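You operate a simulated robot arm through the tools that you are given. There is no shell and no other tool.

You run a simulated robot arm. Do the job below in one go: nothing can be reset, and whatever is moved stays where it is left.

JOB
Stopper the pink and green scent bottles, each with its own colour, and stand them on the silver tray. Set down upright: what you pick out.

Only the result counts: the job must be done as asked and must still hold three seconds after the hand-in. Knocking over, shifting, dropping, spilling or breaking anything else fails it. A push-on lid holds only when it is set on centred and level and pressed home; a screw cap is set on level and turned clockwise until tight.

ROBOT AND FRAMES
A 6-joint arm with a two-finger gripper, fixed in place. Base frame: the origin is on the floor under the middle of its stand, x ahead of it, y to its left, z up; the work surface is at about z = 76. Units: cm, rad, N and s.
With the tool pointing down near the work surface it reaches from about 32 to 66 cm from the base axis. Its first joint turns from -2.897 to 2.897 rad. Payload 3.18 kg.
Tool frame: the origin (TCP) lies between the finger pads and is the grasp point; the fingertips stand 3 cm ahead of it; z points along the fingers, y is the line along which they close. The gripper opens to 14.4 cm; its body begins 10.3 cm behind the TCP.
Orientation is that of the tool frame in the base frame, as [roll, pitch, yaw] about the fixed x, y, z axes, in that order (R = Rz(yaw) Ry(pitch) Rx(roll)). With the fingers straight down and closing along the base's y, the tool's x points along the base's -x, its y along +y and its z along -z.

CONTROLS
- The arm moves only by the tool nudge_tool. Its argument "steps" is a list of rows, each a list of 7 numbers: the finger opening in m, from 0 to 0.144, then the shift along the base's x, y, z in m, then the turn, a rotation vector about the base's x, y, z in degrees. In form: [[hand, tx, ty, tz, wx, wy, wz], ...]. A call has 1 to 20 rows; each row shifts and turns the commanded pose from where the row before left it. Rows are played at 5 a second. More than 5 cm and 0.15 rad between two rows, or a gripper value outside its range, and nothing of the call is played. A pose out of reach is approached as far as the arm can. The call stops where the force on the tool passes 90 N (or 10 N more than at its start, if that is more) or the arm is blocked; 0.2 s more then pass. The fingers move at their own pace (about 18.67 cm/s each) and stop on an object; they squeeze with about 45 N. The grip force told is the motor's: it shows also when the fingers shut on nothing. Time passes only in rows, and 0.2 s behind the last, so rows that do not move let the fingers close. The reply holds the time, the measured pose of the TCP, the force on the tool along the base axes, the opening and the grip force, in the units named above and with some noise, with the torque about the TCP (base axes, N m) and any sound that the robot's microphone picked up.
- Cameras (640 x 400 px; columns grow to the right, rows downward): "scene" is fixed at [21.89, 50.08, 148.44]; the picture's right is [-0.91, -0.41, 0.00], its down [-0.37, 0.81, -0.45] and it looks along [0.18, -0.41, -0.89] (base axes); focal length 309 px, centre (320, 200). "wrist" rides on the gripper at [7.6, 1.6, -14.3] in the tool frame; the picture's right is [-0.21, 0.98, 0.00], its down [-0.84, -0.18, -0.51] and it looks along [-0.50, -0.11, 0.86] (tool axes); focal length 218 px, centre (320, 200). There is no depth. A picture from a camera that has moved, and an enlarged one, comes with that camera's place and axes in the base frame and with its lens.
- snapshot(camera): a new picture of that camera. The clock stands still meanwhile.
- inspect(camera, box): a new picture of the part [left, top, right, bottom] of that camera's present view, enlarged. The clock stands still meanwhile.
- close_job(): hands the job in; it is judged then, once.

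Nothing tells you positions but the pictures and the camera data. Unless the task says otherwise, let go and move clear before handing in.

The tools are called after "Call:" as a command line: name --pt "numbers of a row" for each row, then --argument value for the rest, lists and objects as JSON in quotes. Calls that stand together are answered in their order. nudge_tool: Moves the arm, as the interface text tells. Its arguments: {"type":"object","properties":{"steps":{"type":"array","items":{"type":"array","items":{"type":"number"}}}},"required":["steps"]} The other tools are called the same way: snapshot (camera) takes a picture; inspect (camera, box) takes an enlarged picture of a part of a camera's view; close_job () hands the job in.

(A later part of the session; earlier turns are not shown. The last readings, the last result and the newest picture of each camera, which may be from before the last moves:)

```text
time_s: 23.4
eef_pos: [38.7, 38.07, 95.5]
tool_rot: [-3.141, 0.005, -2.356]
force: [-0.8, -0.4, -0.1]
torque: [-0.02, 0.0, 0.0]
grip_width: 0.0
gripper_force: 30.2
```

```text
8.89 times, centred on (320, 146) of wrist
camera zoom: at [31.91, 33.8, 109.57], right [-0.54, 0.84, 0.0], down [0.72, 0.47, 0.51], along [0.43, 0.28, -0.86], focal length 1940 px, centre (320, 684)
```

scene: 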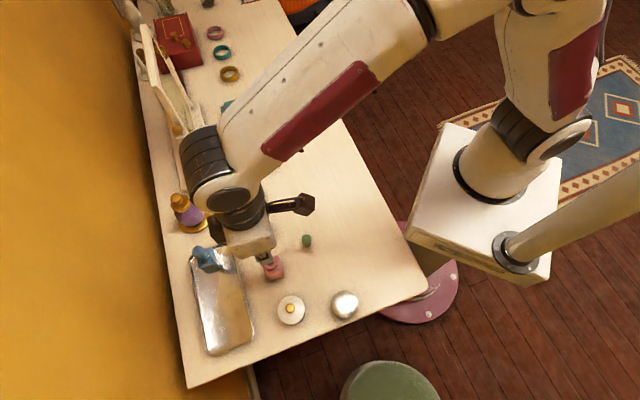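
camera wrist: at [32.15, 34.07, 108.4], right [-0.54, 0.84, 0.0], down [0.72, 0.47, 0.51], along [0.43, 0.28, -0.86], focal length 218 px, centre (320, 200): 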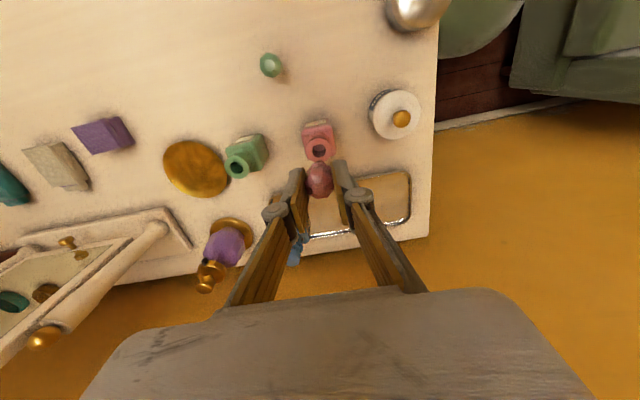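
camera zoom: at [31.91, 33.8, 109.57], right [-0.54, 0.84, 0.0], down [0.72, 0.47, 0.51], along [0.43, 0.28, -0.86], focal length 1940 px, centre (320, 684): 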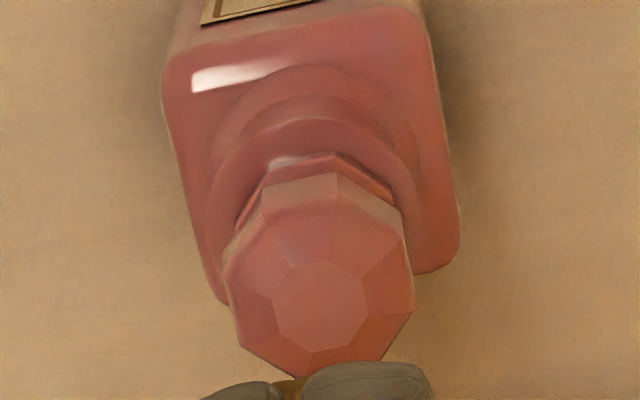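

I can't tell from above whether the stopper is perfectly level. I'll pull back and tilt the hand so the wrist camera sees the bottle almost from the side.

Call:
nudge_tool --pt "0.0 -0.01 -0.01 0 0 0 0" --pt "0.0 -0.006 -0.006 -0.007 5.657 -5.657 0" --pt "0.0 -0.006 -0.006 -0.007 5.657 -5.657 0" --pt "0.0 -0.006 -0.006 -0.007 5.657 -5.657 0" --pt "0.0 -0.006 -0.006 -0.007 5.657 -5.657 0" --pt "0.0 -0.006 -0.006 -0.007 5.657 -5.657 0" --pt "0.0 0 0 0 0 0 0" --pt "0.0 0 0 0 0 0 0"

Call:
snapshot --camera "wrist"

Call:
inspect --camera "scene" --box '[255, 245, 295, 285]'

```text
time_s: 25.2
eef_pos: [34.61, 34.71, 92.06]
tool_rot: [3.141, 0.699, -2.355]
force: [-0.2, -1.1, 0.3]
torque: [0.03, 0.02, 0.01]
grip_width: 0.0
gripper_force: 30.5
out of reach, approached as far as the arm can: row 5
```

```text
taken
camera wrist: at [22.71, 25.26, 98.09], right [-0.58, 0.8, 0.13], down [0.35, 0.1, 0.93], along [0.74, 0.59, -0.34], focal length 218 px, centre (320, 200)
```

wrist: 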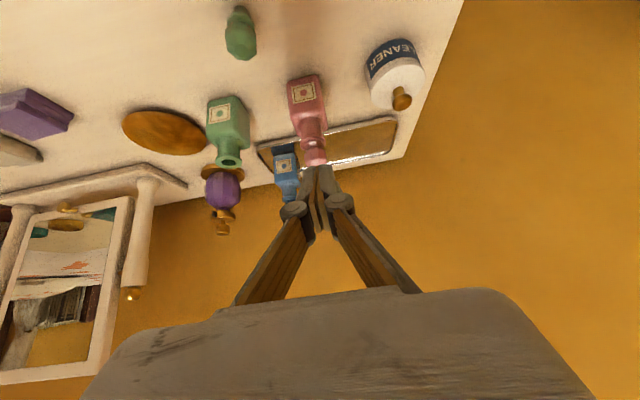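

```text
10.00 times, centred on (275, 265) of scene
camera zoom: at [21.89, 50.08, 148.44], right [-0.91, -0.41, 0.0], down [-0.37, 0.81, -0.45], along [0.18, -0.41, -0.89], focal length 3093 px, centre (770, -450)
```

zoom: 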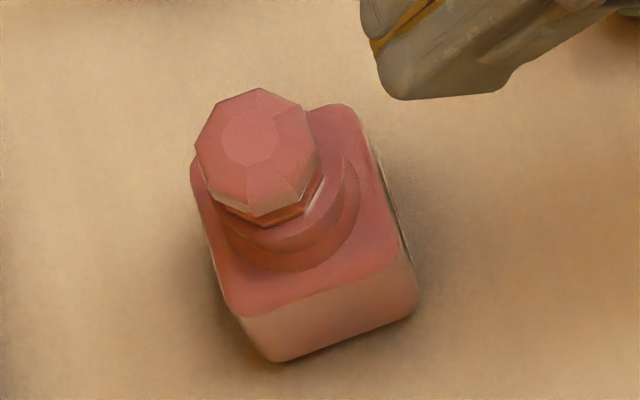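

Call:
inspect --camera "wrist" --box '[280, 65, 350, 175]'

Call:
inspect --camera "wrist" --box '[295, 125, 335, 170]'

Call:
inspect --camera "wrist" --box '[190, 0, 280, 180]'

```text
3.64 times, centred on (315, 120) of wrist
camera zoom: at [22.71, 25.26, 98.09], right [-0.58, 0.8, 0.13], down [0.35, 0.1, 0.93], along [0.74, 0.59, -0.34], focal length 794 px, centre (338, 491)
```

zoom: 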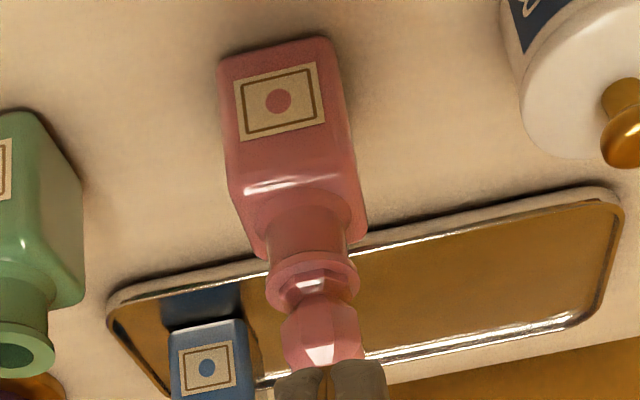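

```text
8.89 times, centred on (315, 148) of wrist
camera zoom: at [22.71, 25.26, 98.09], right [-0.58, 0.8, 0.13], down [0.35, 0.1, 0.93], along [0.74, 0.59, -0.34], focal length 1940 px, centre (364, 667)
```

zoom: 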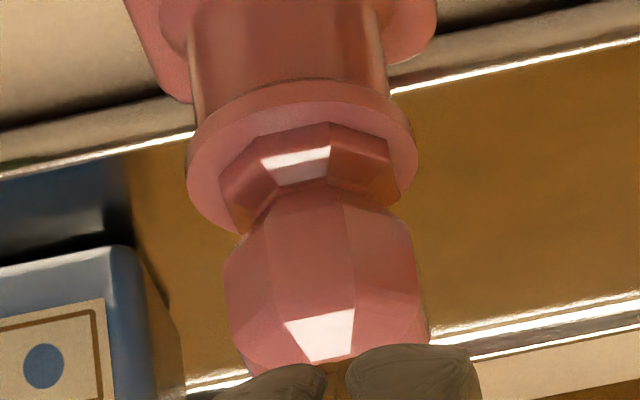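

```text
2.22 times, centred on (235, 90) of wrist
camera zoom: at [22.71, 25.26, 98.09], right [-0.58, 0.8, 0.13], down [0.35, 0.1, 0.93], along [0.74, 0.59, -0.34], focal length 485 px, centre (509, 444)
```

zoom: 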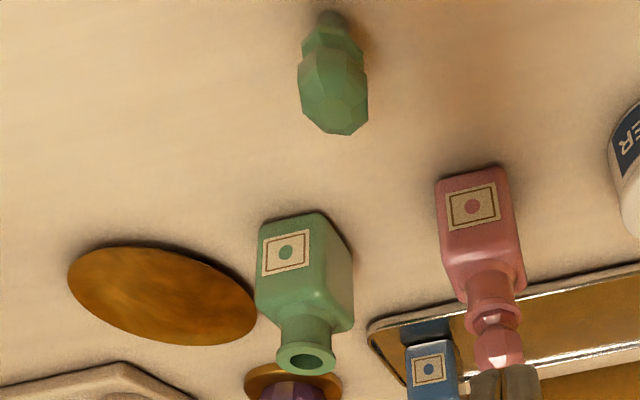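

From the side the pink stopper's flange rests flat on the lip, its axis in line with the neck, so I take it to be home. Next I'll bring the hand upright and go above the green stopper at about (34.85, 29.15), turning to its flats.

Call:
nudge_tool --pt "0.0 0 -0.004 0.003 -5.657 5.657 0" --pt "0.0 0 -0.008 0.003 -5.657 5.657 0" --pt "0.02 0 -0.008 0 -5.657 5.657 0" --pt "0.04 0.001 -0.008 0 -5.657 5.657 0" --pt "0.05 0.001 -0.008 0 -5.657 5.657 0" --pt "0.05 0 -0.008 0 0 0 -7" --pt "0.05 0 -0.008 0 0 0 -7" --pt "0.05 0 -0.004 0 0 0 -7" --pt "0.05 0 0 0 0 0 0" --pt "0.05 0 0 0 0 0 0"

Call:
snapshot --camera "wrist"

Call:
snapshot --camera "scene"

```text
time_s: 27.4
eef_pos: [34.8, 29.0, 92.7]
tool_rot: [3.141, 0.0, -2.723]
force: [-0.7, -0.3, 0.0]
torque: [0.0, -0.04, 0.02]
grip_width: 5.0
gripper_force: 0.1
```

```text
taken
camera wrist: at [27.05, 27.53, 106.95], right [-0.21, 0.98, 0.0], down [0.84, 0.18, 0.51], along [0.5, 0.1, -0.86], focal length 218 px, centre (320, 200)
```

wrist: 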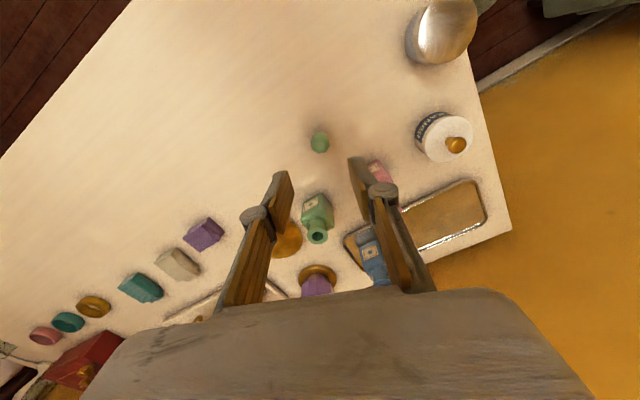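

```text
taken
```

scene: 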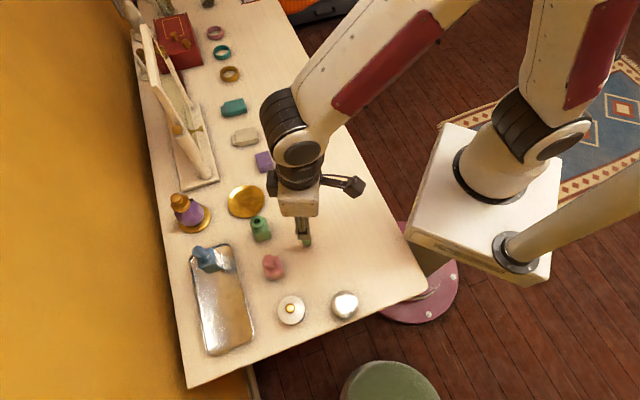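

Call:
inspect --camera "wrist" --box '[295, 115, 345, 165]'

Call:
inspect --camera "scene" --box '[285, 220, 325, 255]'

```text
8.00 times, centred on (320, 140) of wrist
camera zoom: at [27.05, 27.53, 106.95], right [-0.21, 0.98, 0.0], down [0.84, 0.18, 0.51], along [0.5, 0.1, -0.86], focal length 1746 px, centre (320, 680)
```

zoom: 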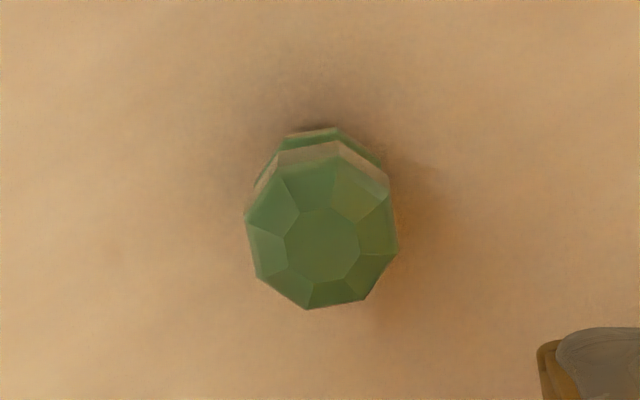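

```text
11.43 times, centred on (305, 238) of scene
camera zoom: at [21.89, 50.08, 148.44], right [-0.91, -0.41, 0.0], down [-0.37, 0.81, -0.45], along [0.18, -0.41, -0.89], focal length 3535 px, centre (491, -229)
```

zoom: 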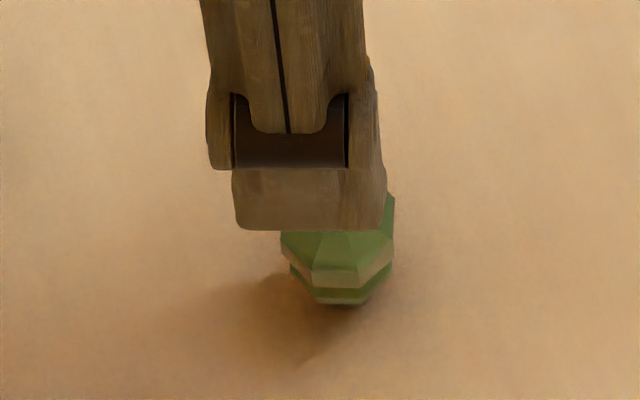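

The green stopper triangulates to about (34.94, 29.2). I'll correct sideways, go down around its head and close.

Call:
nudge_tool --pt "0.05 0.0014 0.002 -0.02 0 0 0" --pt "0.05 0 0 -0.02 0 0 0" --pt "0.05 0 0 -0.02 0 0 0" --pt "0.05 0 0 -0.02 0 0 0" --pt "0.05 0 0 -0.02 0 0 0" --pt "0.05 0 0 -0.013 0 0 0" --pt "0.05 0 0 0 0 0 0"

Call:
inspect --camera "wrist" --box '[240, 130, 400, 230]'

```text
time_s: 29.0
eef_pos: [34.86, 29.3, 81.34]
tool_rot: [3.141, -0.001, -2.724]
force: [-0.6, 0.6, 0.0]
torque: [-0.03, 0.01, 0.0]
grip_width: 4.98
gripper_force: 0.0
```

```text
4.00 times, centred on (320, 180) of wrist
camera zoom: at [27.1, 27.76, 95.68], right [-0.21, 0.98, 0.0], down [0.84, 0.18, 0.51], along [0.5, 0.11, -0.86], focal length 873 px, centre (320, 280)
```

zoom: 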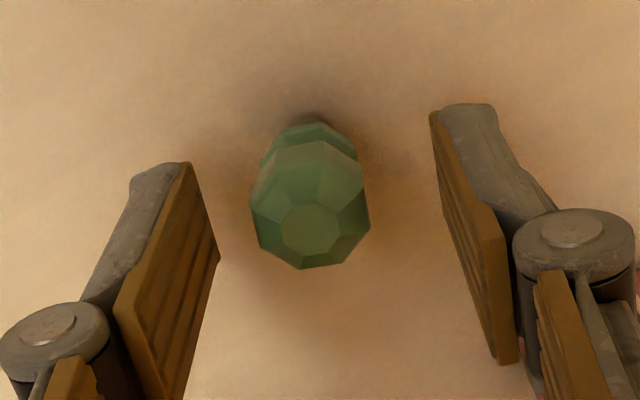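

The stopper is midway between the pads. I'll close on it.

Call:
nudge_tool --pt "0.03 0 0 0 0 0 0" --pt "0.01 0 0 0 0 0 0" --pt "0.01 0 0 0 0 0 0" --pt "0.01 0 0 0 0 0 0"

Call:
inspect --camera "wrist" --box '[240, 130, 400, 230]'

```text
time_s: 30.0
eef_pos: [34.87, 29.47, 81.41]
tool_rot: [-3.14, 0.0, -2.721]
force: [1.1, -0.3, 0.1]
torque: [0.01, -0.02, 0.01]
grip_width: 2.19
gripper_force: 45.1
```

```text
4.00 times, centred on (320, 180) of wrist
camera zoom: at [27.1, 27.76, 95.7], right [-0.21, 0.98, 0.0], down [0.84, 0.18, 0.51], along [0.5, 0.11, -0.86], focal length 873 px, centre (320, 280)
```

zoom: 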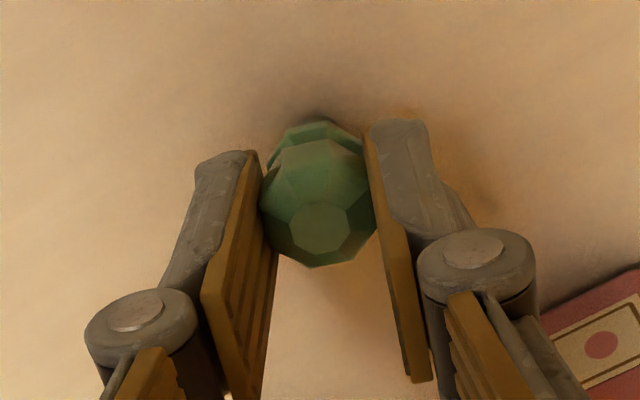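

The green stopper is gripped. I'll lift it and carry it over to the green bottle, whose neck I take to be at about (46.1, 31.2) with its lip near z = 83.7.

Call:
nudge_tool --pt "0.01 0 0 0.015 0 0 0" --pt "0.01 0 0 0.025 0 0 0" --pt "0.01 0 0 0.03 0 0 0" --pt "0.01 0 0 0.03 0 0 0" --pt "0.01 0 0 0.025 0 0 0" --pt "0.01 0.018 0.003 0 0 0 3" --pt "0.01 0.019 0.003 0 0 0 3" --pt "0.01 0.019 0.003 0 0 0 3" --pt "0.01 0.019 0.003 0 0 0 3" --pt "0.01 0.019 0.003 0 0 0 3" --pt "0.01 0.018 0.003 0 0 0 3" --pt "0.01 0 0 0 0 0 3" --pt "0.01 0 0 0 0 0 0" --pt "0.01 0 0 0 0 0 0"

Call:
inspect --camera "wrist" --box '[295, 135, 345, 205]'

Call:
inspect --camera "scene" --box '[240, 205, 280, 245]'

```text
time_s: 33.0
eef_pos: [46.01, 31.34, 93.81]
tool_rot: [3.141, 0.002, -2.354]
force: [0.0, -0.2, -0.4]
torque: [-0.02, -0.03, -0.01]
grip_width: 2.2
gripper_force: 44.7
```

```text
5.71 times, centred on (320, 170) of wrist
camera zoom: at [39.37, 27.05, 108.11], right [-0.54, 0.84, 0.0], down [0.72, 0.47, 0.51], along [0.43, 0.28, -0.86], focal length 1247 px, centre (320, 371)
```

zoom: 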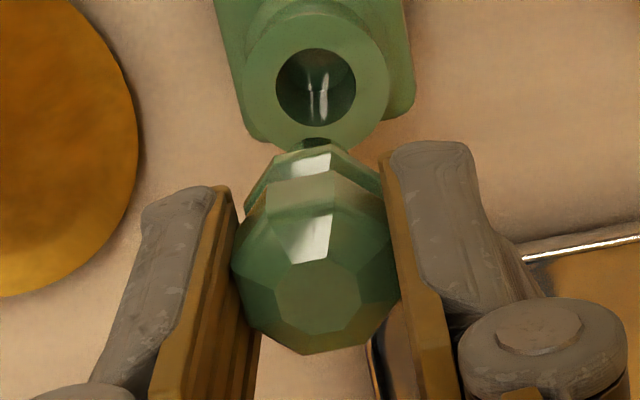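

```text
10.00 times, centred on (260, 225) of scene
camera zoom: at [21.89, 50.08, 148.44], right [-0.91, -0.41, 0.0], down [-0.37, 0.81, -0.45], along [0.18, -0.41, -0.89], focal length 3093 px, centre (920, -50)
```

zoom: 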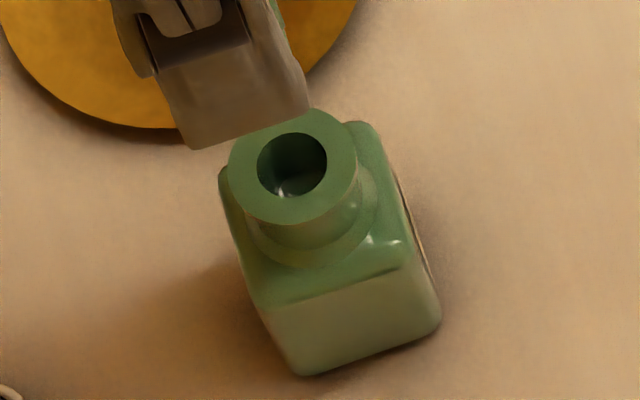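

The stopper hangs above the green neck. Compared with the pink case, the lip sits a little nearer the base and toward −y, so I'll trim the position and come down just above the lip to check again.

Call:
nudge_tool --pt "0.01 -0.0007 -0.0022 -0.01 0 0 0" --pt "0.01 0 0 -0.02 0 0 0" --pt "0.01 0 0 -0.01 0 0 0" --pt "0.01 0 0 0 0 0 0" --pt "0.01 0 0 0 0 0 0"

Call:
inspect --camera "wrist" --box '[295, 135, 345, 205]'

Call:
inspect --camera "scene" --box '[240, 205, 280, 245]'

```text
time_s: 34.2
eef_pos: [46.17, 30.88, 89.77]
tool_rot: [3.141, 0.0, -2.356]
force: [0.2, -0.6, -0.5]
torque: [-0.01, 0.01, 0.0]
grip_width: 2.16
gripper_force: 45.0
```

```text
5.71 times, centred on (320, 170) of wrist
camera zoom: at [39.45, 26.7, 104.09], right [-0.54, 0.84, 0.0], down [0.72, 0.47, 0.51], along [0.43, 0.28, -0.86], focal length 1247 px, centre (320, 371)
```

zoom: 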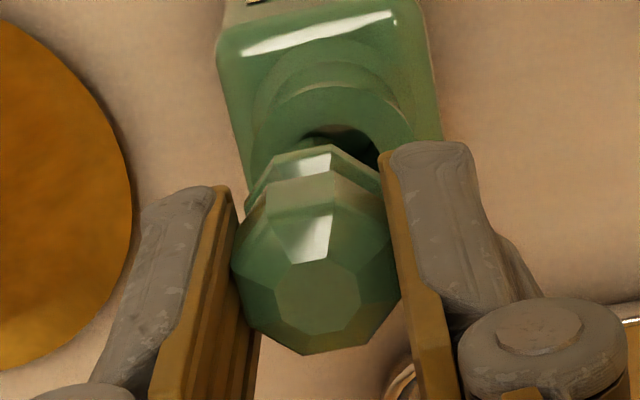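

```text
10.00 times, centred on (260, 225) of scene
camera zoom: at [21.89, 50.08, 148.44], right [-0.91, -0.41, 0.0], down [-0.37, 0.81, -0.45], along [0.18, -0.41, -0.89], focal length 3093 px, centre (920, -50)
```

zoom: 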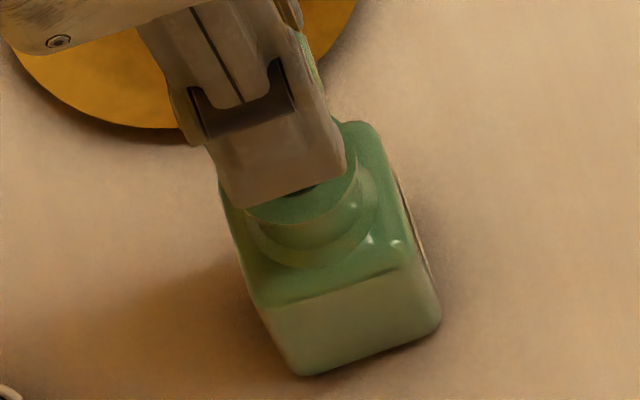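

Both views agree that the hand drifted and should go about 3.6 mm toward +y. I'll make that correction and check again.

Call:
nudge_tool --pt "0.01 0 0.0018 0 0 0 0" --pt "0.01 0 0.0018 0 0 0 0" --pt "0.01 0 0 0 0 0 0" --pt "0.01 0 0 0 0 0 0"

Call:
inspect --camera "wrist" --box '[295, 135, 345, 205]'

Call:
inspect --camera "scene" --box '[240, 205, 280, 245]'

```text
time_s: 35.2
eef_pos: [46.19, 31.27, 89.82]
tool_rot: [3.141, 0.0, -2.357]
force: [0.4, -0.2, 1.3]
torque: [0.05, 0.0, 0.0]
grip_width: 2.17
gripper_force: 45.0
```

```text
5.71 times, centred on (320, 170) of wrist
camera zoom: at [39.46, 27.07, 104.14], right [-0.54, 0.84, 0.0], down [0.72, 0.47, 0.51], along [0.43, 0.28, -0.86], focal length 1247 px, centre (320, 371)
```

zoom: 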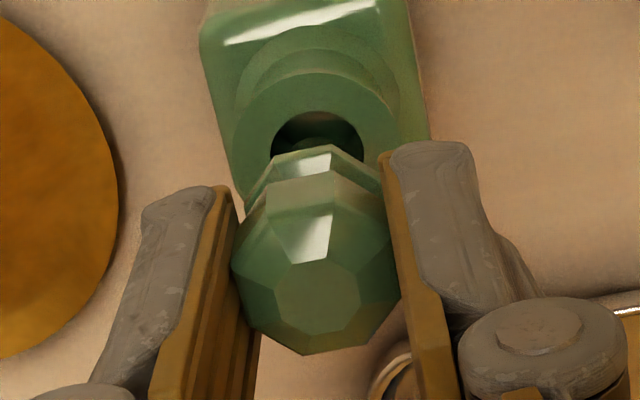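

```text
10.00 times, centred on (260, 225) of scene
camera zoom: at [21.89, 50.08, 148.44], right [-0.91, -0.41, 0.0], down [-0.37, 0.81, -0.45], along [0.18, -0.41, -0.89], focal length 3093 px, centre (920, -50)
```

zoom: 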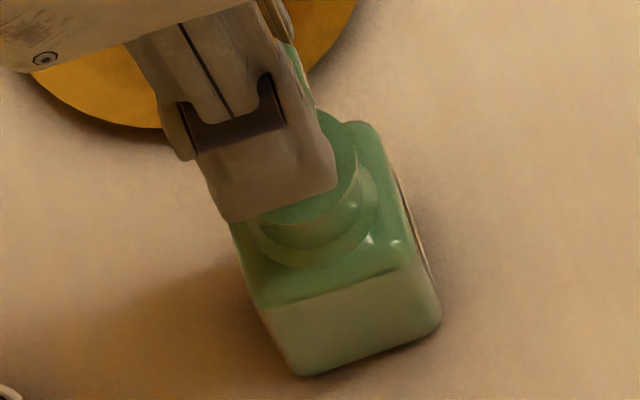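

The stopper now lines up with the neck in both views to about 1 mm. I'll trim slightly and lower the plug in slowly.

Call:
nudge_tool --pt "0.01 -0.0008 -0.0004 -0.003 0 0 0" --pt "0.01 0 0 -0.003 0 0 0" --pt "0.01 0 0 -0.003 0 0 0" --pt "0.01 0 0 -0.003 0 0 0" --pt "0.01 0 0 0 0 0 0"

Call:
inspect --camera "wrist" --box '[295, 135, 345, 205]'

```text
time_s: 36.4
eef_pos: [46.03, 31.19, 88.65]
tool_rot: [-3.141, 0.0, -2.357]
force: [0.2, -0.2, -0.9]
torque: [-0.02, 0.0, -0.01]
grip_width: 2.18
gripper_force: 45.2
```

```text
5.71 times, centred on (320, 170) of wrist
camera zoom: at [39.35, 27.0, 102.93], right [-0.54, 0.84, 0.0], down [0.72, 0.47, 0.51], along [0.43, 0.28, -0.86], focal length 1247 px, centre (320, 371)
```

zoom: 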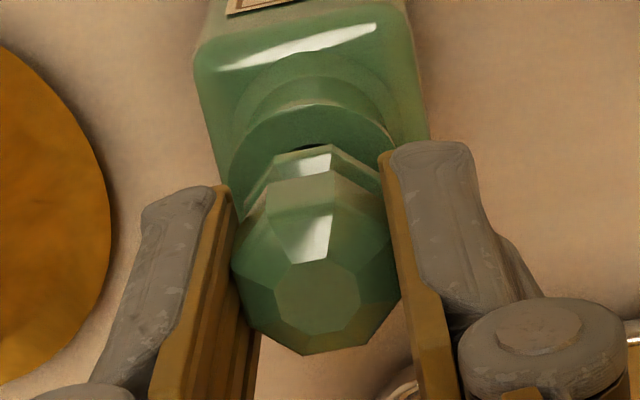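

Call:
nudge_tool --pt "0.01 0 0 -0.002 0 0 0" --pt "0.01 0 0 -0.002 0 0 0" --pt "0.01 0 0 -0.002 0 0 0"

```text
time_s: 37.2
eef_pos: [46.03, 31.26, 88.1]
tool_rot: [3.14, 0.0, -2.357]
force: [1.0, 0.4, 0.3]
torque: [-0.03, -0.01, 0.0]
grip_width: 2.18
gripper_force: 44.8
```

Call:
nudge_tool --pt "0.01 0 0 -0.0015 0 0 0" --pt "0.01 0 0 -0.0015 0 0 0"

```text
time_s: 37.8
eef_pos: [46.03, 31.25, 87.57]
tool_rot: [3.141, 0.001, -2.356]
force: [-0.3, 0.0, 0.0]
torque: [0.02, -0.02, -0.01]
grip_width: 2.15
gripper_force: 44.7
```

Call:
nudge_tool --pt "0.01 0 0 -0.001 0 0 0" --pt "0.01 0 0 -0.0005 0 0 0"

Call:
inspect --camera "wrist" --box '[295, 135, 345, 205]'

```text
time_s: 38.4
eef_pos: [45.89, 31.24, 87.74]
tool_rot: [-3.141, 0.002, -2.357]
force: [0.7, -2.3, 5.6]
torque: [-0.12, 0.03, 0.01]
grip_width: 2.18
gripper_force: 46.1
```

```text
5.71 times, centred on (320, 170) of wrist
camera zoom: at [39.29, 27.0, 101.93], right [-0.54, 0.84, 0.0], down [0.72, 0.47, 0.51], along [0.43, 0.28, -0.86], focal length 1247 px, centre (320, 371)
```

zoom: 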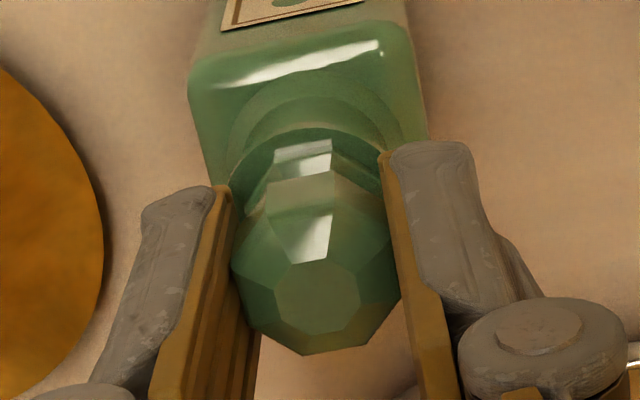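

Light contact at about 6 N with a slight push toward −y. I'll trim half a millimetre and press a little.

Call:
nudge_tool --pt "0.01 0.0002 -0.0005 -0.0005 0 0 0" --pt "0.01 0 0 -0.001 0 0 0"

```text
time_s: 39.0
eef_pos: [45.93, 31.29, 87.65]
tool_rot: [3.141, 0.002, -2.356]
force: [-4.5, -4.0, 26.6]
torque: [-0.27, 0.32, 0.0]
grip_width: 2.17
gripper_force: 44.9
```

Call:
nudge_tool --pt "0.01 -0.0005 -0.0005 0 0 0 0" --pt "0.01 0 0 -0.0005 0 0 0"

```text
time_s: 39.6
eef_pos: [46.04, 31.3, 87.5]
tool_rot: [-3.141, 0.004, -2.356]
force: [-2.4, 2.9, 28.8]
torque: [0.0, 0.17, 0.0]
grip_width: 2.2
gripper_force: 44.9
```

Call:
nudge_tool --pt "0.01 0 -0.0003 -0.001 0 0 0" --pt "0.01 0 0 -0.001 0 0 0"

Call:
inspect --camera "wrist" --box '[295, 135, 345, 205]'

```text
time_s: 40.2
eef_pos: [45.99, 31.16, 87.33]
tool_rot: [3.141, 0.001, -2.355]
force: [-2.2, 8.7, 26.5]
torque: [0.28, 0.05, 0.02]
grip_width: 2.17
gripper_force: 44.5
```

```text
5.71 times, centred on (320, 170) of wrist
camera zoom: at [39.29, 26.91, 101.54], right [-0.54, 0.84, 0.0], down [0.72, 0.47, 0.51], along [0.43, 0.28, -0.86], focal length 1247 px, centre (320, 371)
```

zoom: 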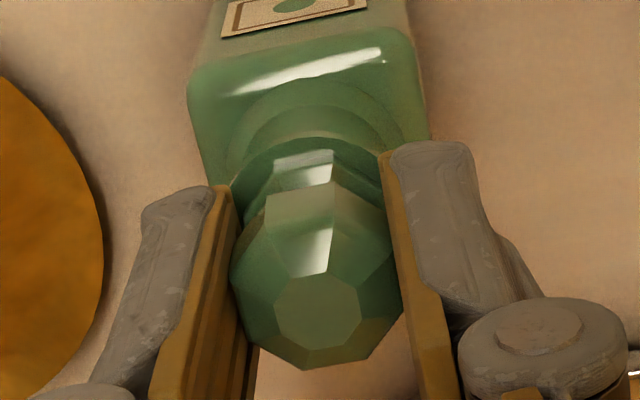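

The stopper now slides up in the fingers, so gripped pressing is at its limit. I'll take the load off, open, and rise.

Call:
nudge_tool --pt "0.01 0 0.0005 0.0008 0 0 0" --pt "0.01 0 0 0.0008 0 0 0" --pt "0.01 0 0 0.0008 0 0 0"

```text
time_s: 41.0
eef_pos: [45.97, 31.13, 87.3]
tool_rot: [3.142, -0.003, -2.357]
force: [1.2, -0.2, 2.9]
torque: [0.05, -0.08, 0.0]
grip_width: 2.16
gripper_force: 45.3
```

Call:
nudge_tool --pt "0.03 0 0 0.0002 0 0 0" --pt "0.045 0 0 0 0 0 0" --pt "0.045 0 0 0.02 0 0 0" --pt "0.045 0 0 0.03 0 0 0" --pt "0.045 0 0 0.03 0 0 0" --pt "0.045 0 0 0 0 0 0" --pt "0.045 0 0 0 0 0 0"

Call:
inspect --camera "wrist" --box '[280, 105, 360, 175]'

Call:
inspect --camera "scene" --box '[240, 205, 280, 245]'

```text
time_s: 42.6
eef_pos: [45.54, 30.96, 95.0]
tool_rot: [-3.141, 0.005, -2.356]
force: [-0.2, 0.3, -0.2]
torque: [-0.01, 0.01, 0.01]
grip_width: 4.48
gripper_force: 0.1
out of reach, approached as far as the arm can: row 5
```

```text
5.71 times, centred on (320, 140) of wrist
camera zoom: at [38.77, 26.7, 109.17], right [-0.54, 0.84, 0.0], down [0.72, 0.47, 0.51], along [0.43, 0.28, -0.86], focal length 1247 px, centre (320, 543)
```

zoom: 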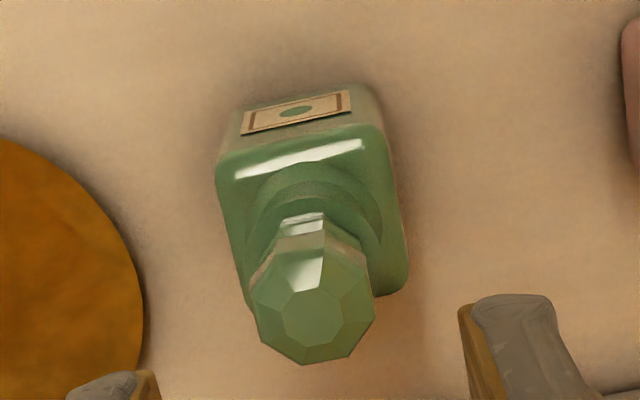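

```text
10.00 times, centred on (260, 225) of scene
camera zoom: at [21.89, 50.08, 148.44], right [-0.91, -0.41, 0.0], down [-0.37, 0.81, -0.45], along [0.18, -0.41, -0.89], focal length 3093 px, centre (920, -50)
```

zoom: 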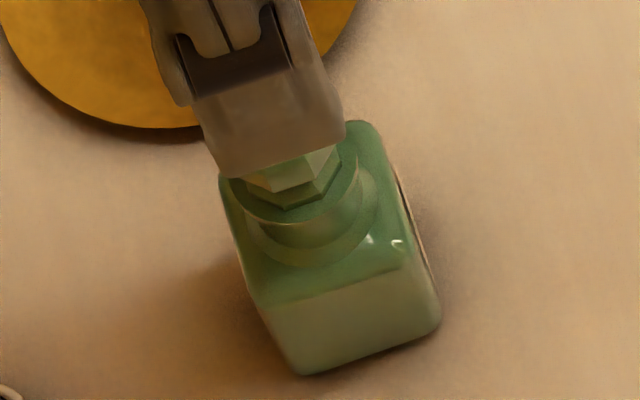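

The green stopper sits upright in its neck. I'll close the fingers, come down a bit and see where the hand really is before pressing from above.

Call:
nudge_tool --pt "0.0 0 0 0 0 0 0" --pt "0.0 0 0 0 0 0 0" --pt "0.0 0 0 -0.02 0 0 0" --pt "0.0 0 0 -0.015 0 0 0" --pt "0.0 0 0 0 0 0 0" --pt "0.0 0 0 0 0 0 0"

Call:
inspect --camera "wrist" --box '[280, 125, 360, 195]'

Call:
inspect --camera "scene" --box '[240, 205, 280, 245]'

```text
time_s: 44.0
eef_pos: [45.58, 30.95, 91.44]
tool_rot: [3.141, -0.001, -2.355]
force: [-0.6, 0.6, 0.4]
torque: [-0.03, 0.01, -0.02]
grip_width: 0.0
gripper_force: 30.4
```

```text
5.71 times, centred on (320, 160) of wrist
camera zoom: at [38.97, 26.67, 105.65], right [-0.54, 0.84, 0.0], down [0.72, 0.47, 0.51], along [0.43, 0.28, -0.86], focal length 1247 px, centre (320, 429)
```

zoom: 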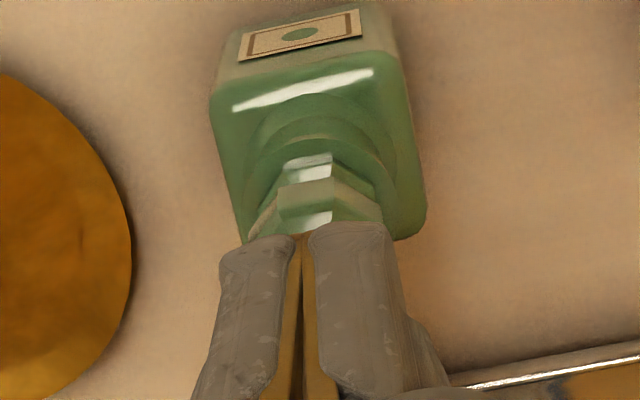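

```text
10.00 times, centred on (260, 225) of scene
camera zoom: at [21.89, 50.08, 148.44], right [-0.91, -0.41, 0.0], down [-0.37, 0.81, -0.45], along [0.18, -0.41, -0.89], focal length 3093 px, centre (920, -50)
```

zoom: 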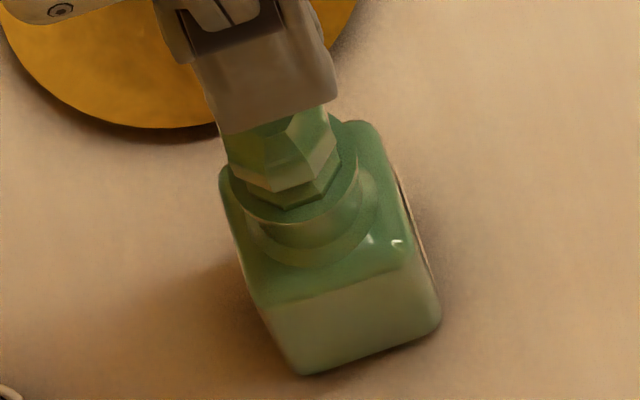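

Call:
nudge_tool --pt "0.0 0.0036 0.002 -0.004 0 0 0" --pt "0.0 0 0 -0.006 0 0 0" --pt "0.0 0 0 -0.004 0 0 0" --pt "0.0 0 0 0 0 0 0"

Call:
inspect --camera "wrist" --box '[280, 125, 360, 195]'

Call:
inspect --camera "scene" --box '[240, 205, 280, 245]'

```text
time_s: 45.0
eef_pos: [46.0, 31.02, 89.96]
tool_rot: [-3.141, 0.0, -2.357]
force: [-0.3, 0.2, 0.0]
torque: [0.03, 0.01, 0.03]
grip_width: 0.0
gripper_force: 30.5
```

```text
5.71 times, centred on (320, 160) of wrist
camera zoom: at [39.29, 26.86, 104.19], right [-0.54, 0.84, 0.0], down [0.72, 0.47, 0.51], along [0.43, 0.28, -0.86], focal length 1247 px, centre (320, 429)
```

zoom: 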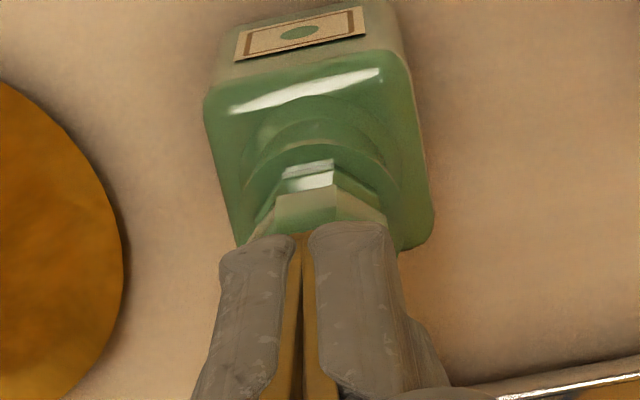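

```text
10.00 times, centred on (260, 225) of scene
camera zoom: at [21.89, 50.08, 148.44], right [-0.91, -0.41, 0.0], down [-0.37, 0.81, -0.45], along [0.18, -0.41, -0.89], focal length 3093 px, centre (920, -50)
```

zoom: 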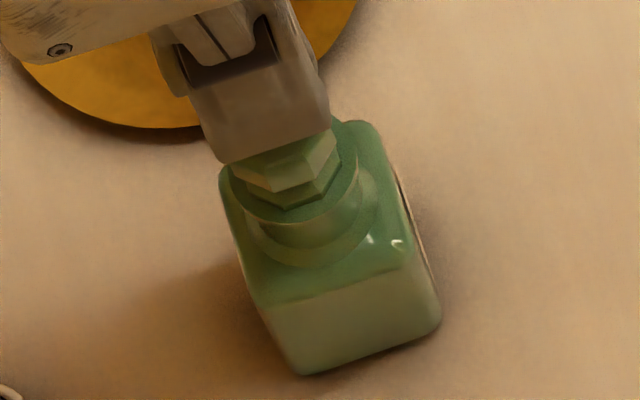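

Call:
nudge_tool --pt "0.0 0 0 -0.0025 0 0 0" --pt "0.0 0 0 -0.0015 0 0 0" --pt "0.0 0 0 -0.001 0 0 0"

```text
time_s: 45.8
eef_pos: [45.91, 31.14, 89.52]
tool_rot: [3.14, -0.002, -2.357]
force: [-0.5, 0.2, 3.7]
torque: [-0.02, 0.03, 0.02]
grip_width: 0.61
gripper_force: 31.3
```

Call:
nudge_tool --pt "0.0 0 0 -0.001 0 0 0" --pt "0.0 0 0 -0.001 0 0 0"

```text
time_s: 46.4
eef_pos: [45.96, 31.09, 89.4]
tool_rot: [-3.141, 0.003, -2.355]
force: [-2.6, -3.3, 27.5]
torque: [-0.13, 0.11, 0.03]
grip_width: 0.57
gripper_force: 31.0
```

The contact is well centred this time. I'll press on in small steps.

Call:
nudge_tool --pt "0.0 0 0 -0.001 0 0 0" --pt "0.0 0 0 -0.001 0 0 0"

```text
time_s: 47.0
eef_pos: [45.96, 31.12, 89.42]
tool_rot: [-3.14, 0.007, -2.357]
force: [-7.3, -6.7, 58.9]
torque: [-0.35, 0.38, 0.01]
grip_width: 0.61
gripper_force: 30.8
```

Call:
nudge_tool --pt "0.0 -0.0006 -0.0006 -0.0005 0 0 0" --pt "0.0 0 0 0 0 0 0"

Call:
inspect --camera "wrist" --box '[280, 125, 360, 195]'

```text
time_s: 47.6
eef_pos: [46.12, 31.03, 89.45]
tool_rot: [-3.14, 0.008, -2.356]
force: [-2.7, -4.9, 58.1]
torque: [-0.23, 0.19, 0.0]
grip_width: 0.61
gripper_force: 30.5
```

```text
5.71 times, centred on (320, 160) of wrist
camera zoom: at [39.22, 26.83, 103.6], right [-0.54, 0.84, 0.0], down [0.72, 0.47, 0.52], along [0.43, 0.28, -0.86], focal length 1247 px, centre (320, 429)
```

zoom: 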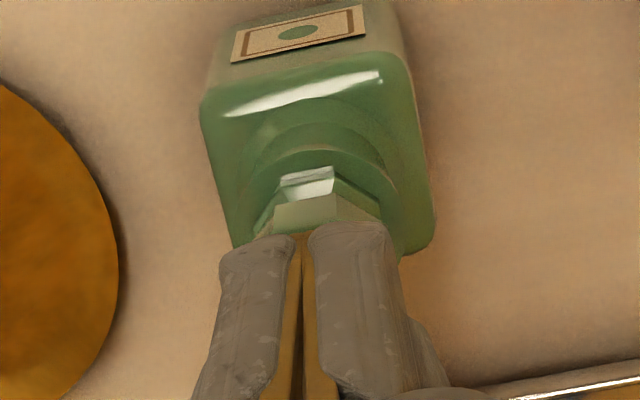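

Call:
nudge_tool --pt "0.0 0 0 -0.001 0 0 0" --pt "0.0 0 0 0 0 0 0"

```text
time_s: 48.2
eef_pos: [46.01, 31.1, 89.37]
tool_rot: [-3.139, 0.01, -2.358]
force: [-2.2, -7.0, 65.8]
torque: [-0.33, 0.25, 0.03]
grip_width: 0.6
gripper_force: 30.2
```

Call:
nudge_tool --pt "0.0 0 0 -0.0007 0 0 0" --pt "0.0 0 0 0 0 0 0"

```text
time_s: 48.8
eef_pos: [46.1, 31.06, 89.35]
tool_rot: [-3.14, 0.01, -2.356]
force: [-4.7, -5.6, 70.9]
torque: [-0.37, 0.37, 0.03]
grip_width: 0.59
gripper_force: 30.5
```

Both presses reached about 66–71 N at matching depth. I'll ease off, back away toward the base and tilt the hand for a side view of the green bottle and the tray.

Call:
nudge_tool --pt "0.0 0.0004 0.0004 0.002 0 0 0" --pt "0.0 0 0 0.004 0 0 0" --pt "0.0 0 0 0.02 0 0 0" --pt "0.0 -0.015 -0.01 0.005 0 0 0" --pt "0.0 -0.015 -0.01 0 5.657 -5.657 0" --pt "0.0 -0.01 -0.006 0 5.657 -5.657 0" --pt "0.0 -0.01 -0.006 0 5.657 -5.657 0" --pt "0.0 -0.01 -0.006 0 5.657 -5.657 0" --pt "0.0 0 0 0 5.657 -5.657 0" --pt "0.0 0 0 0 0 0 0" --pt "0.0 0 0 0 0 0 0"

Call:
snapshot --camera "wrist"

Call:
inspect --camera "scene" --box '[230, 200, 290, 290]'

```text
time_s: 51.2
eef_pos: [39.45, 28.92, 91.74]
tool_rot: [3.082, 0.517, -2.354]
force: [0.1, 0.1, 0.0]
torque: [0.01, -0.01, -0.04]
grip_width: 0.01
gripper_force: 30.6
out of reach, approached as far as the arm can: row 8, 9
```

```text
taken
camera wrist: at [29.12, 19.7, 100.6], right [-0.58, 0.8, 0.15], down [0.49, 0.2, 0.85], along [0.65, 0.57, -0.51], focal length 218 px, centre (320, 200)
```

wrist: 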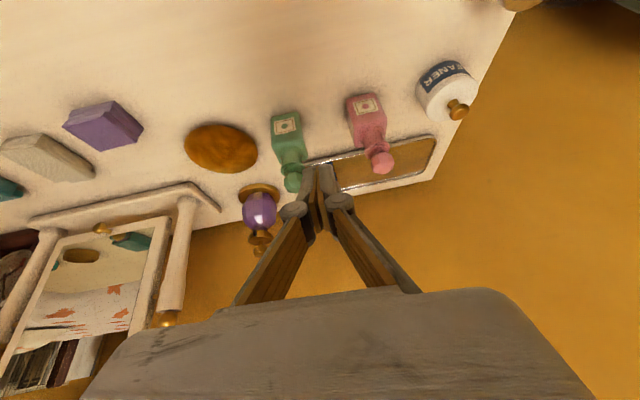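

```text
4.44 times, centred on (260, 245) of scene
camera zoom: at [21.89, 50.08, 148.44], right [-0.91, -0.41, 0.0], down [-0.37, 0.81, -0.45], along [0.18, -0.41, -0.89], focal length 1375 px, centre (587, 0)
```

zoom: 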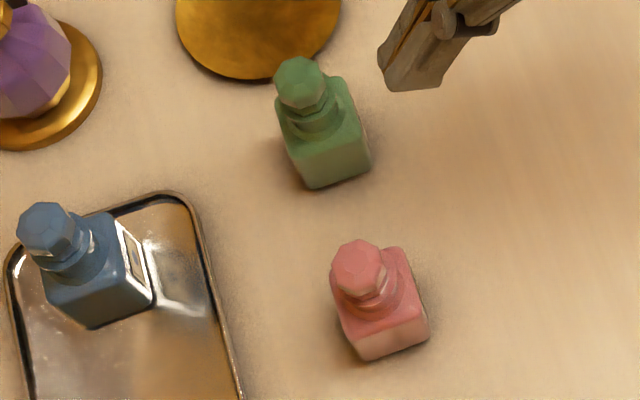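

The tilt stopped short here at about 30°, so I'll only use a small tilt later for the placing. I'll zoom in on the green bottle, the tray and the blue bottle from this view.

Call:
inspect --camera "wrist" --box '[265, 105, 325, 200]'

Call:
inspect --camera "wrist" --box '[300, 85, 450, 200]'

Call:
inspect --camera "scene" --box '[180, 235, 265, 360]'

```text
4.21 times, centred on (295, 152) of wrist
camera zoom: at [29.12, 19.7, 100.6], right [-0.58, 0.8, 0.15], down [0.49, 0.2, 0.85], along [0.65, 0.57, -0.51], focal length 919 px, centre (425, 400)
```

zoom: 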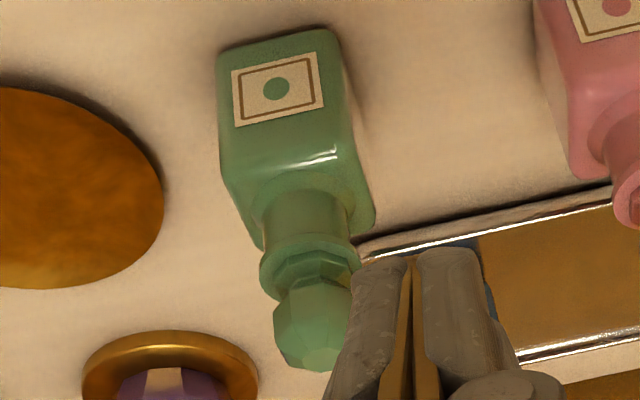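

```text
3.48 times, centred on (375, 142) of wrist
camera zoom: at [29.12, 19.7, 100.6], right [-0.58, 0.8, 0.15], down [0.49, 0.2, 0.85], along [0.65, 0.57, -0.51], focal length 759 px, centre (129, 400)
```

zoom: 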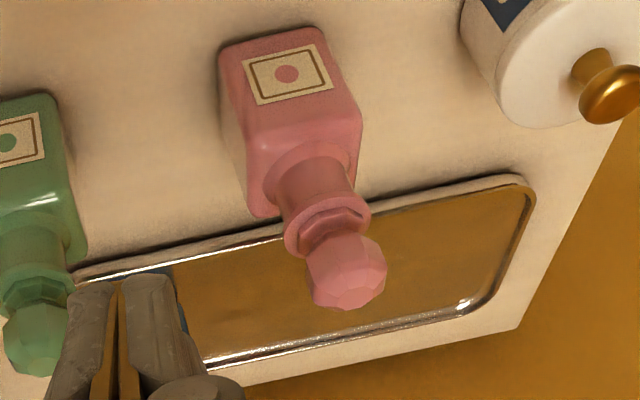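

```text
3.20 times, centred on (222, 298) of scene
camera zoom: at [21.89, 50.08, 148.44], right [-0.91, -0.41, 0.0], down [-0.37, 0.81, -0.45], along [0.18, -0.41, -0.89], focal length 990 px, centre (632, -112)
```

zoom: 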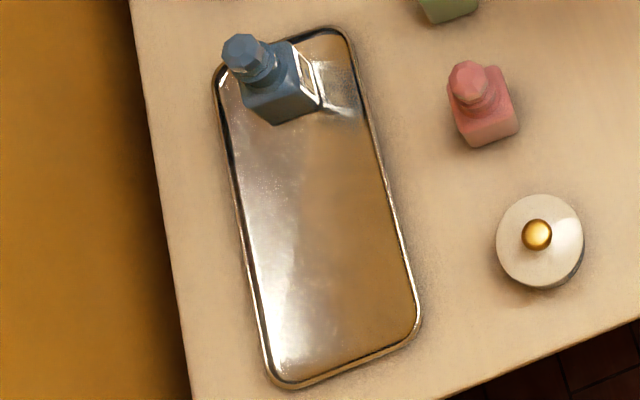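

Both stoppers look straight and seated. I take the tray's free space to run from the blue bottle's face at t ≈ −5 to its end at t ≈ 12 (along the 135° direction), centred near r = 67.6. I'll bring the tilt back to 15° and move above the pink bottle, then check the pose.

Call:
nudge_tool --pt "0.0 0 0.005 0.003 -5.89 5.89 0" --pt "0.0 0 0.01 0.003 -5.89 5.89 0" --pt "0.02 0 0.01 0 -5.89 5.89 0" --pt "0.05 0 0.015 0 0 0 0" --pt "0.065 0 0.02 0 0 0 0" --pt "0.065 0 0.02 0 0 0 0" --pt "0.065 0 0 0 0 0 0" --pt "0.065 0 0 0 0 0 0"

```text
time_s: 53.0
eef_pos: [39.36, 36.98, 92.51]
tool_rot: [3.062, 0.132, -2.352]
force: [-0.9, 0.2, -0.5]
torque: [-0.02, 0.0, -0.02]
grip_width: 6.49
gripper_force: 0.1
out of reach, approached as far as the arm can: row 1
```

The hand came back with about 4.5° of sideways lean and 7.5° of tilt. I'll correct the lean and set the tilt to 15° while centring above the pink bottle.

Call:
nudge_tool --pt "0.065 -0.0023 0.0066 -0.002 1.05 -4.25 0" --pt "0.065 -0.0023 0.0066 -0.002 1.05 -4.25 0" --pt "0.065 0 0 0 0 0 0" --pt "0.065 0 0 0 0 0 0"

Call:
snapshot --camera "wrist"

Call:
snapshot --camera "scene"

```text
time_s: 54.0
eef_pos: [38.9, 38.48, 92.15]
tool_rot: [-3.139, 0.261, -2.337]
force: [0.3, 0.2, 1.0]
torque: [-0.02, 0.03, -0.01]
grip_width: 6.48
gripper_force: 0.0
```

```text
taken
camera wrist: at [29.9, 31.62, 103.92], right [-0.56, 0.82, 0.05], down [0.6, 0.37, 0.71], along [0.56, 0.43, -0.7], focal length 218 px, centre (320, 200)
```

wrist: 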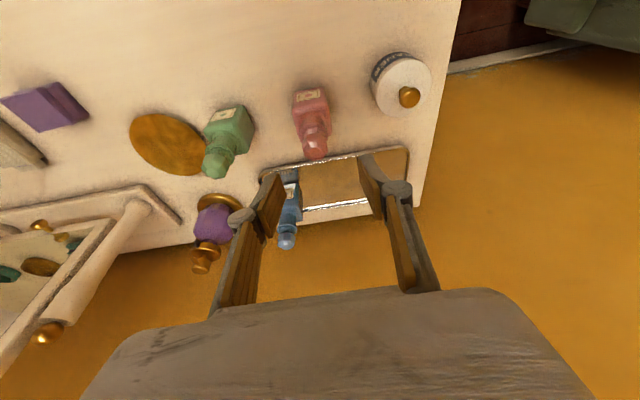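

```text
taken
```

scene: 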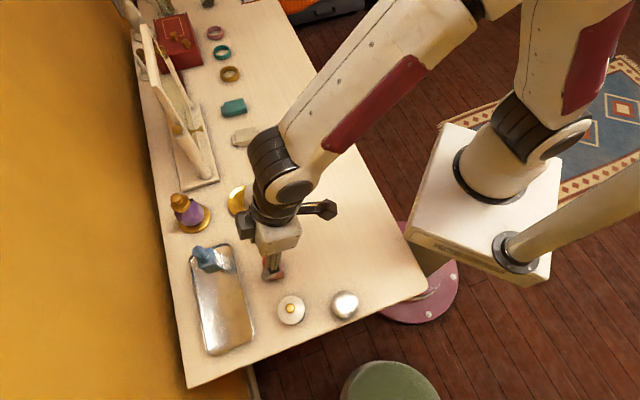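

The hand is level sideways with a 15° tilt and sits over the pink bottle. I'll trim the yaw, narrow the fingers a bit and descend around the body.

Call:
nudge_tool --pt "0.055 0 -0.0015 -0.01 0 0 -0.7" --pt "0.055 0 0 -0.02 0 0 0" --pt "0.055 0 0 -0.02 0 0 0" --pt "0.055 0 0 -0.015 0 0 0" --pt "0.055 0 0 0 0 0 0" --pt "0.055 0 0 0 0 0 0"

Call:
snapshot --camera "wrist"

Call:
inspect --camera "scene" --box '[235, 225, 315, 305]'

```text
time_s: 55.4
eef_pos: [38.9, 38.52, 85.45]
tool_rot: [-3.141, 0.261, -2.35]
force: [0.6, -0.1, -0.4]
torque: [0.03, 0.03, -0.02]
grip_width: 5.5
gripper_force: 0.1
```

```text
taken
camera wrist: at [29.79, 31.64, 97.25], right [-0.55, 0.83, 0.05], down [0.61, 0.36, 0.71], along [0.57, 0.42, -0.7], focal length 218 px, centre (320, 200)
```

wrist: 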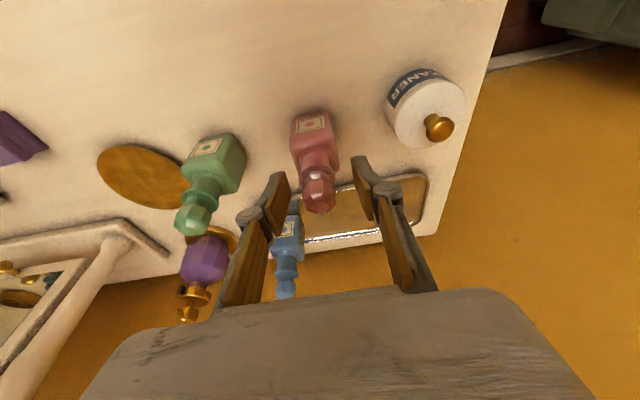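

```text
5.00 times, centred on (275, 265) of scene
camera zoom: at [21.89, 50.08, 148.44], right [-0.91, -0.41, 0.0], down [-0.37, 0.81, -0.45], along [0.18, -0.41, -0.89], focal length 1546 px, centre (545, -125)
```

zoom: 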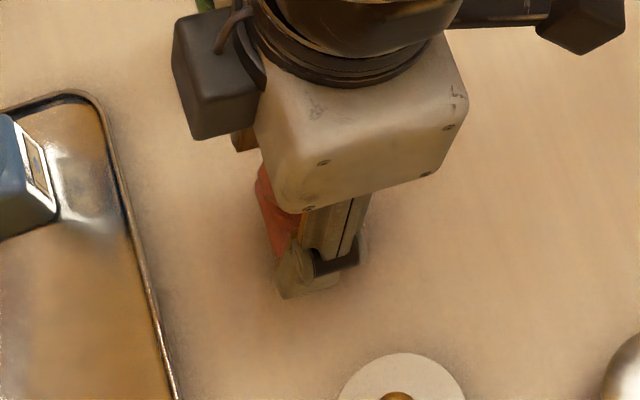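

Call:
nudge_tool --pt "0.055 0 -0.001 -0.015 0 0 0" --pt "0.055 0 0 -0.015 0 0 0" --pt "0.055 0 0 -0.012 0 0 0" --pt "0.055 0 0 -0.009 0 0 0" --pt "0.055 0 0 0 0 0 0" --pt "0.055 0 0 0 0 0 0"

Call:
snapshot --camera "wrist"

Call:
inspect --camera "scene" --box '[235, 225, 315, 305]'

```text
time_s: 56.8
eef_pos: [38.78, 38.23, 80.4]
tool_rot: [-3.14, 0.259, -2.35]
force: [-0.5, 0.0, -0.2]
torque: [0.0, -0.01, 0.01]
grip_width: 5.48
gripper_force: 0.1
```

```text
taken
camera wrist: at [29.79, 31.49, 92.31], right [-0.55, 0.83, 0.05], down [0.61, 0.36, 0.71], along [0.57, 0.42, -0.7], focal length 218 px, centre (320, 200)
```

wrist: 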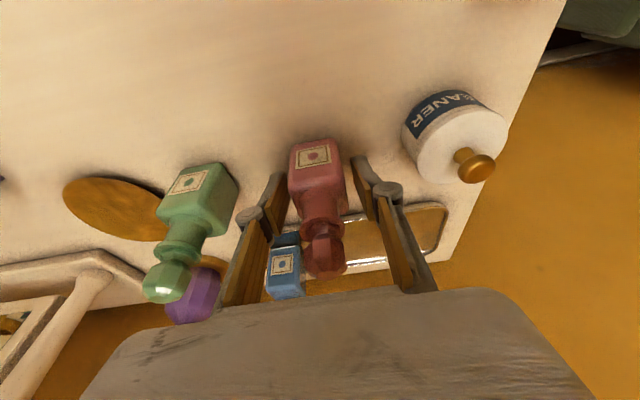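

```text
5.00 times, centred on (275, 265) of scene
camera zoom: at [21.89, 50.08, 148.44], right [-0.91, -0.41, 0.0], down [-0.37, 0.81, -0.45], along [0.18, -0.41, -0.89], focal length 1546 px, centre (545, -125)
```

zoom: 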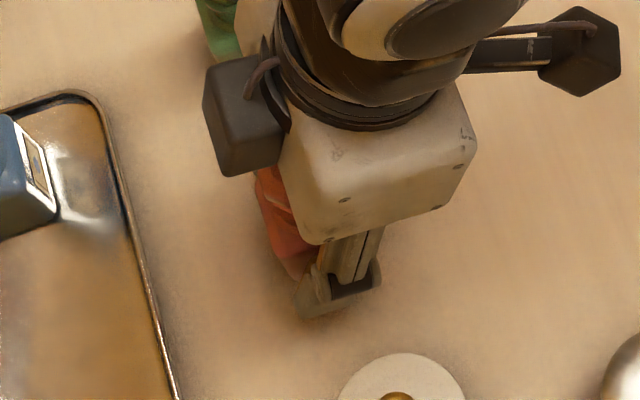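

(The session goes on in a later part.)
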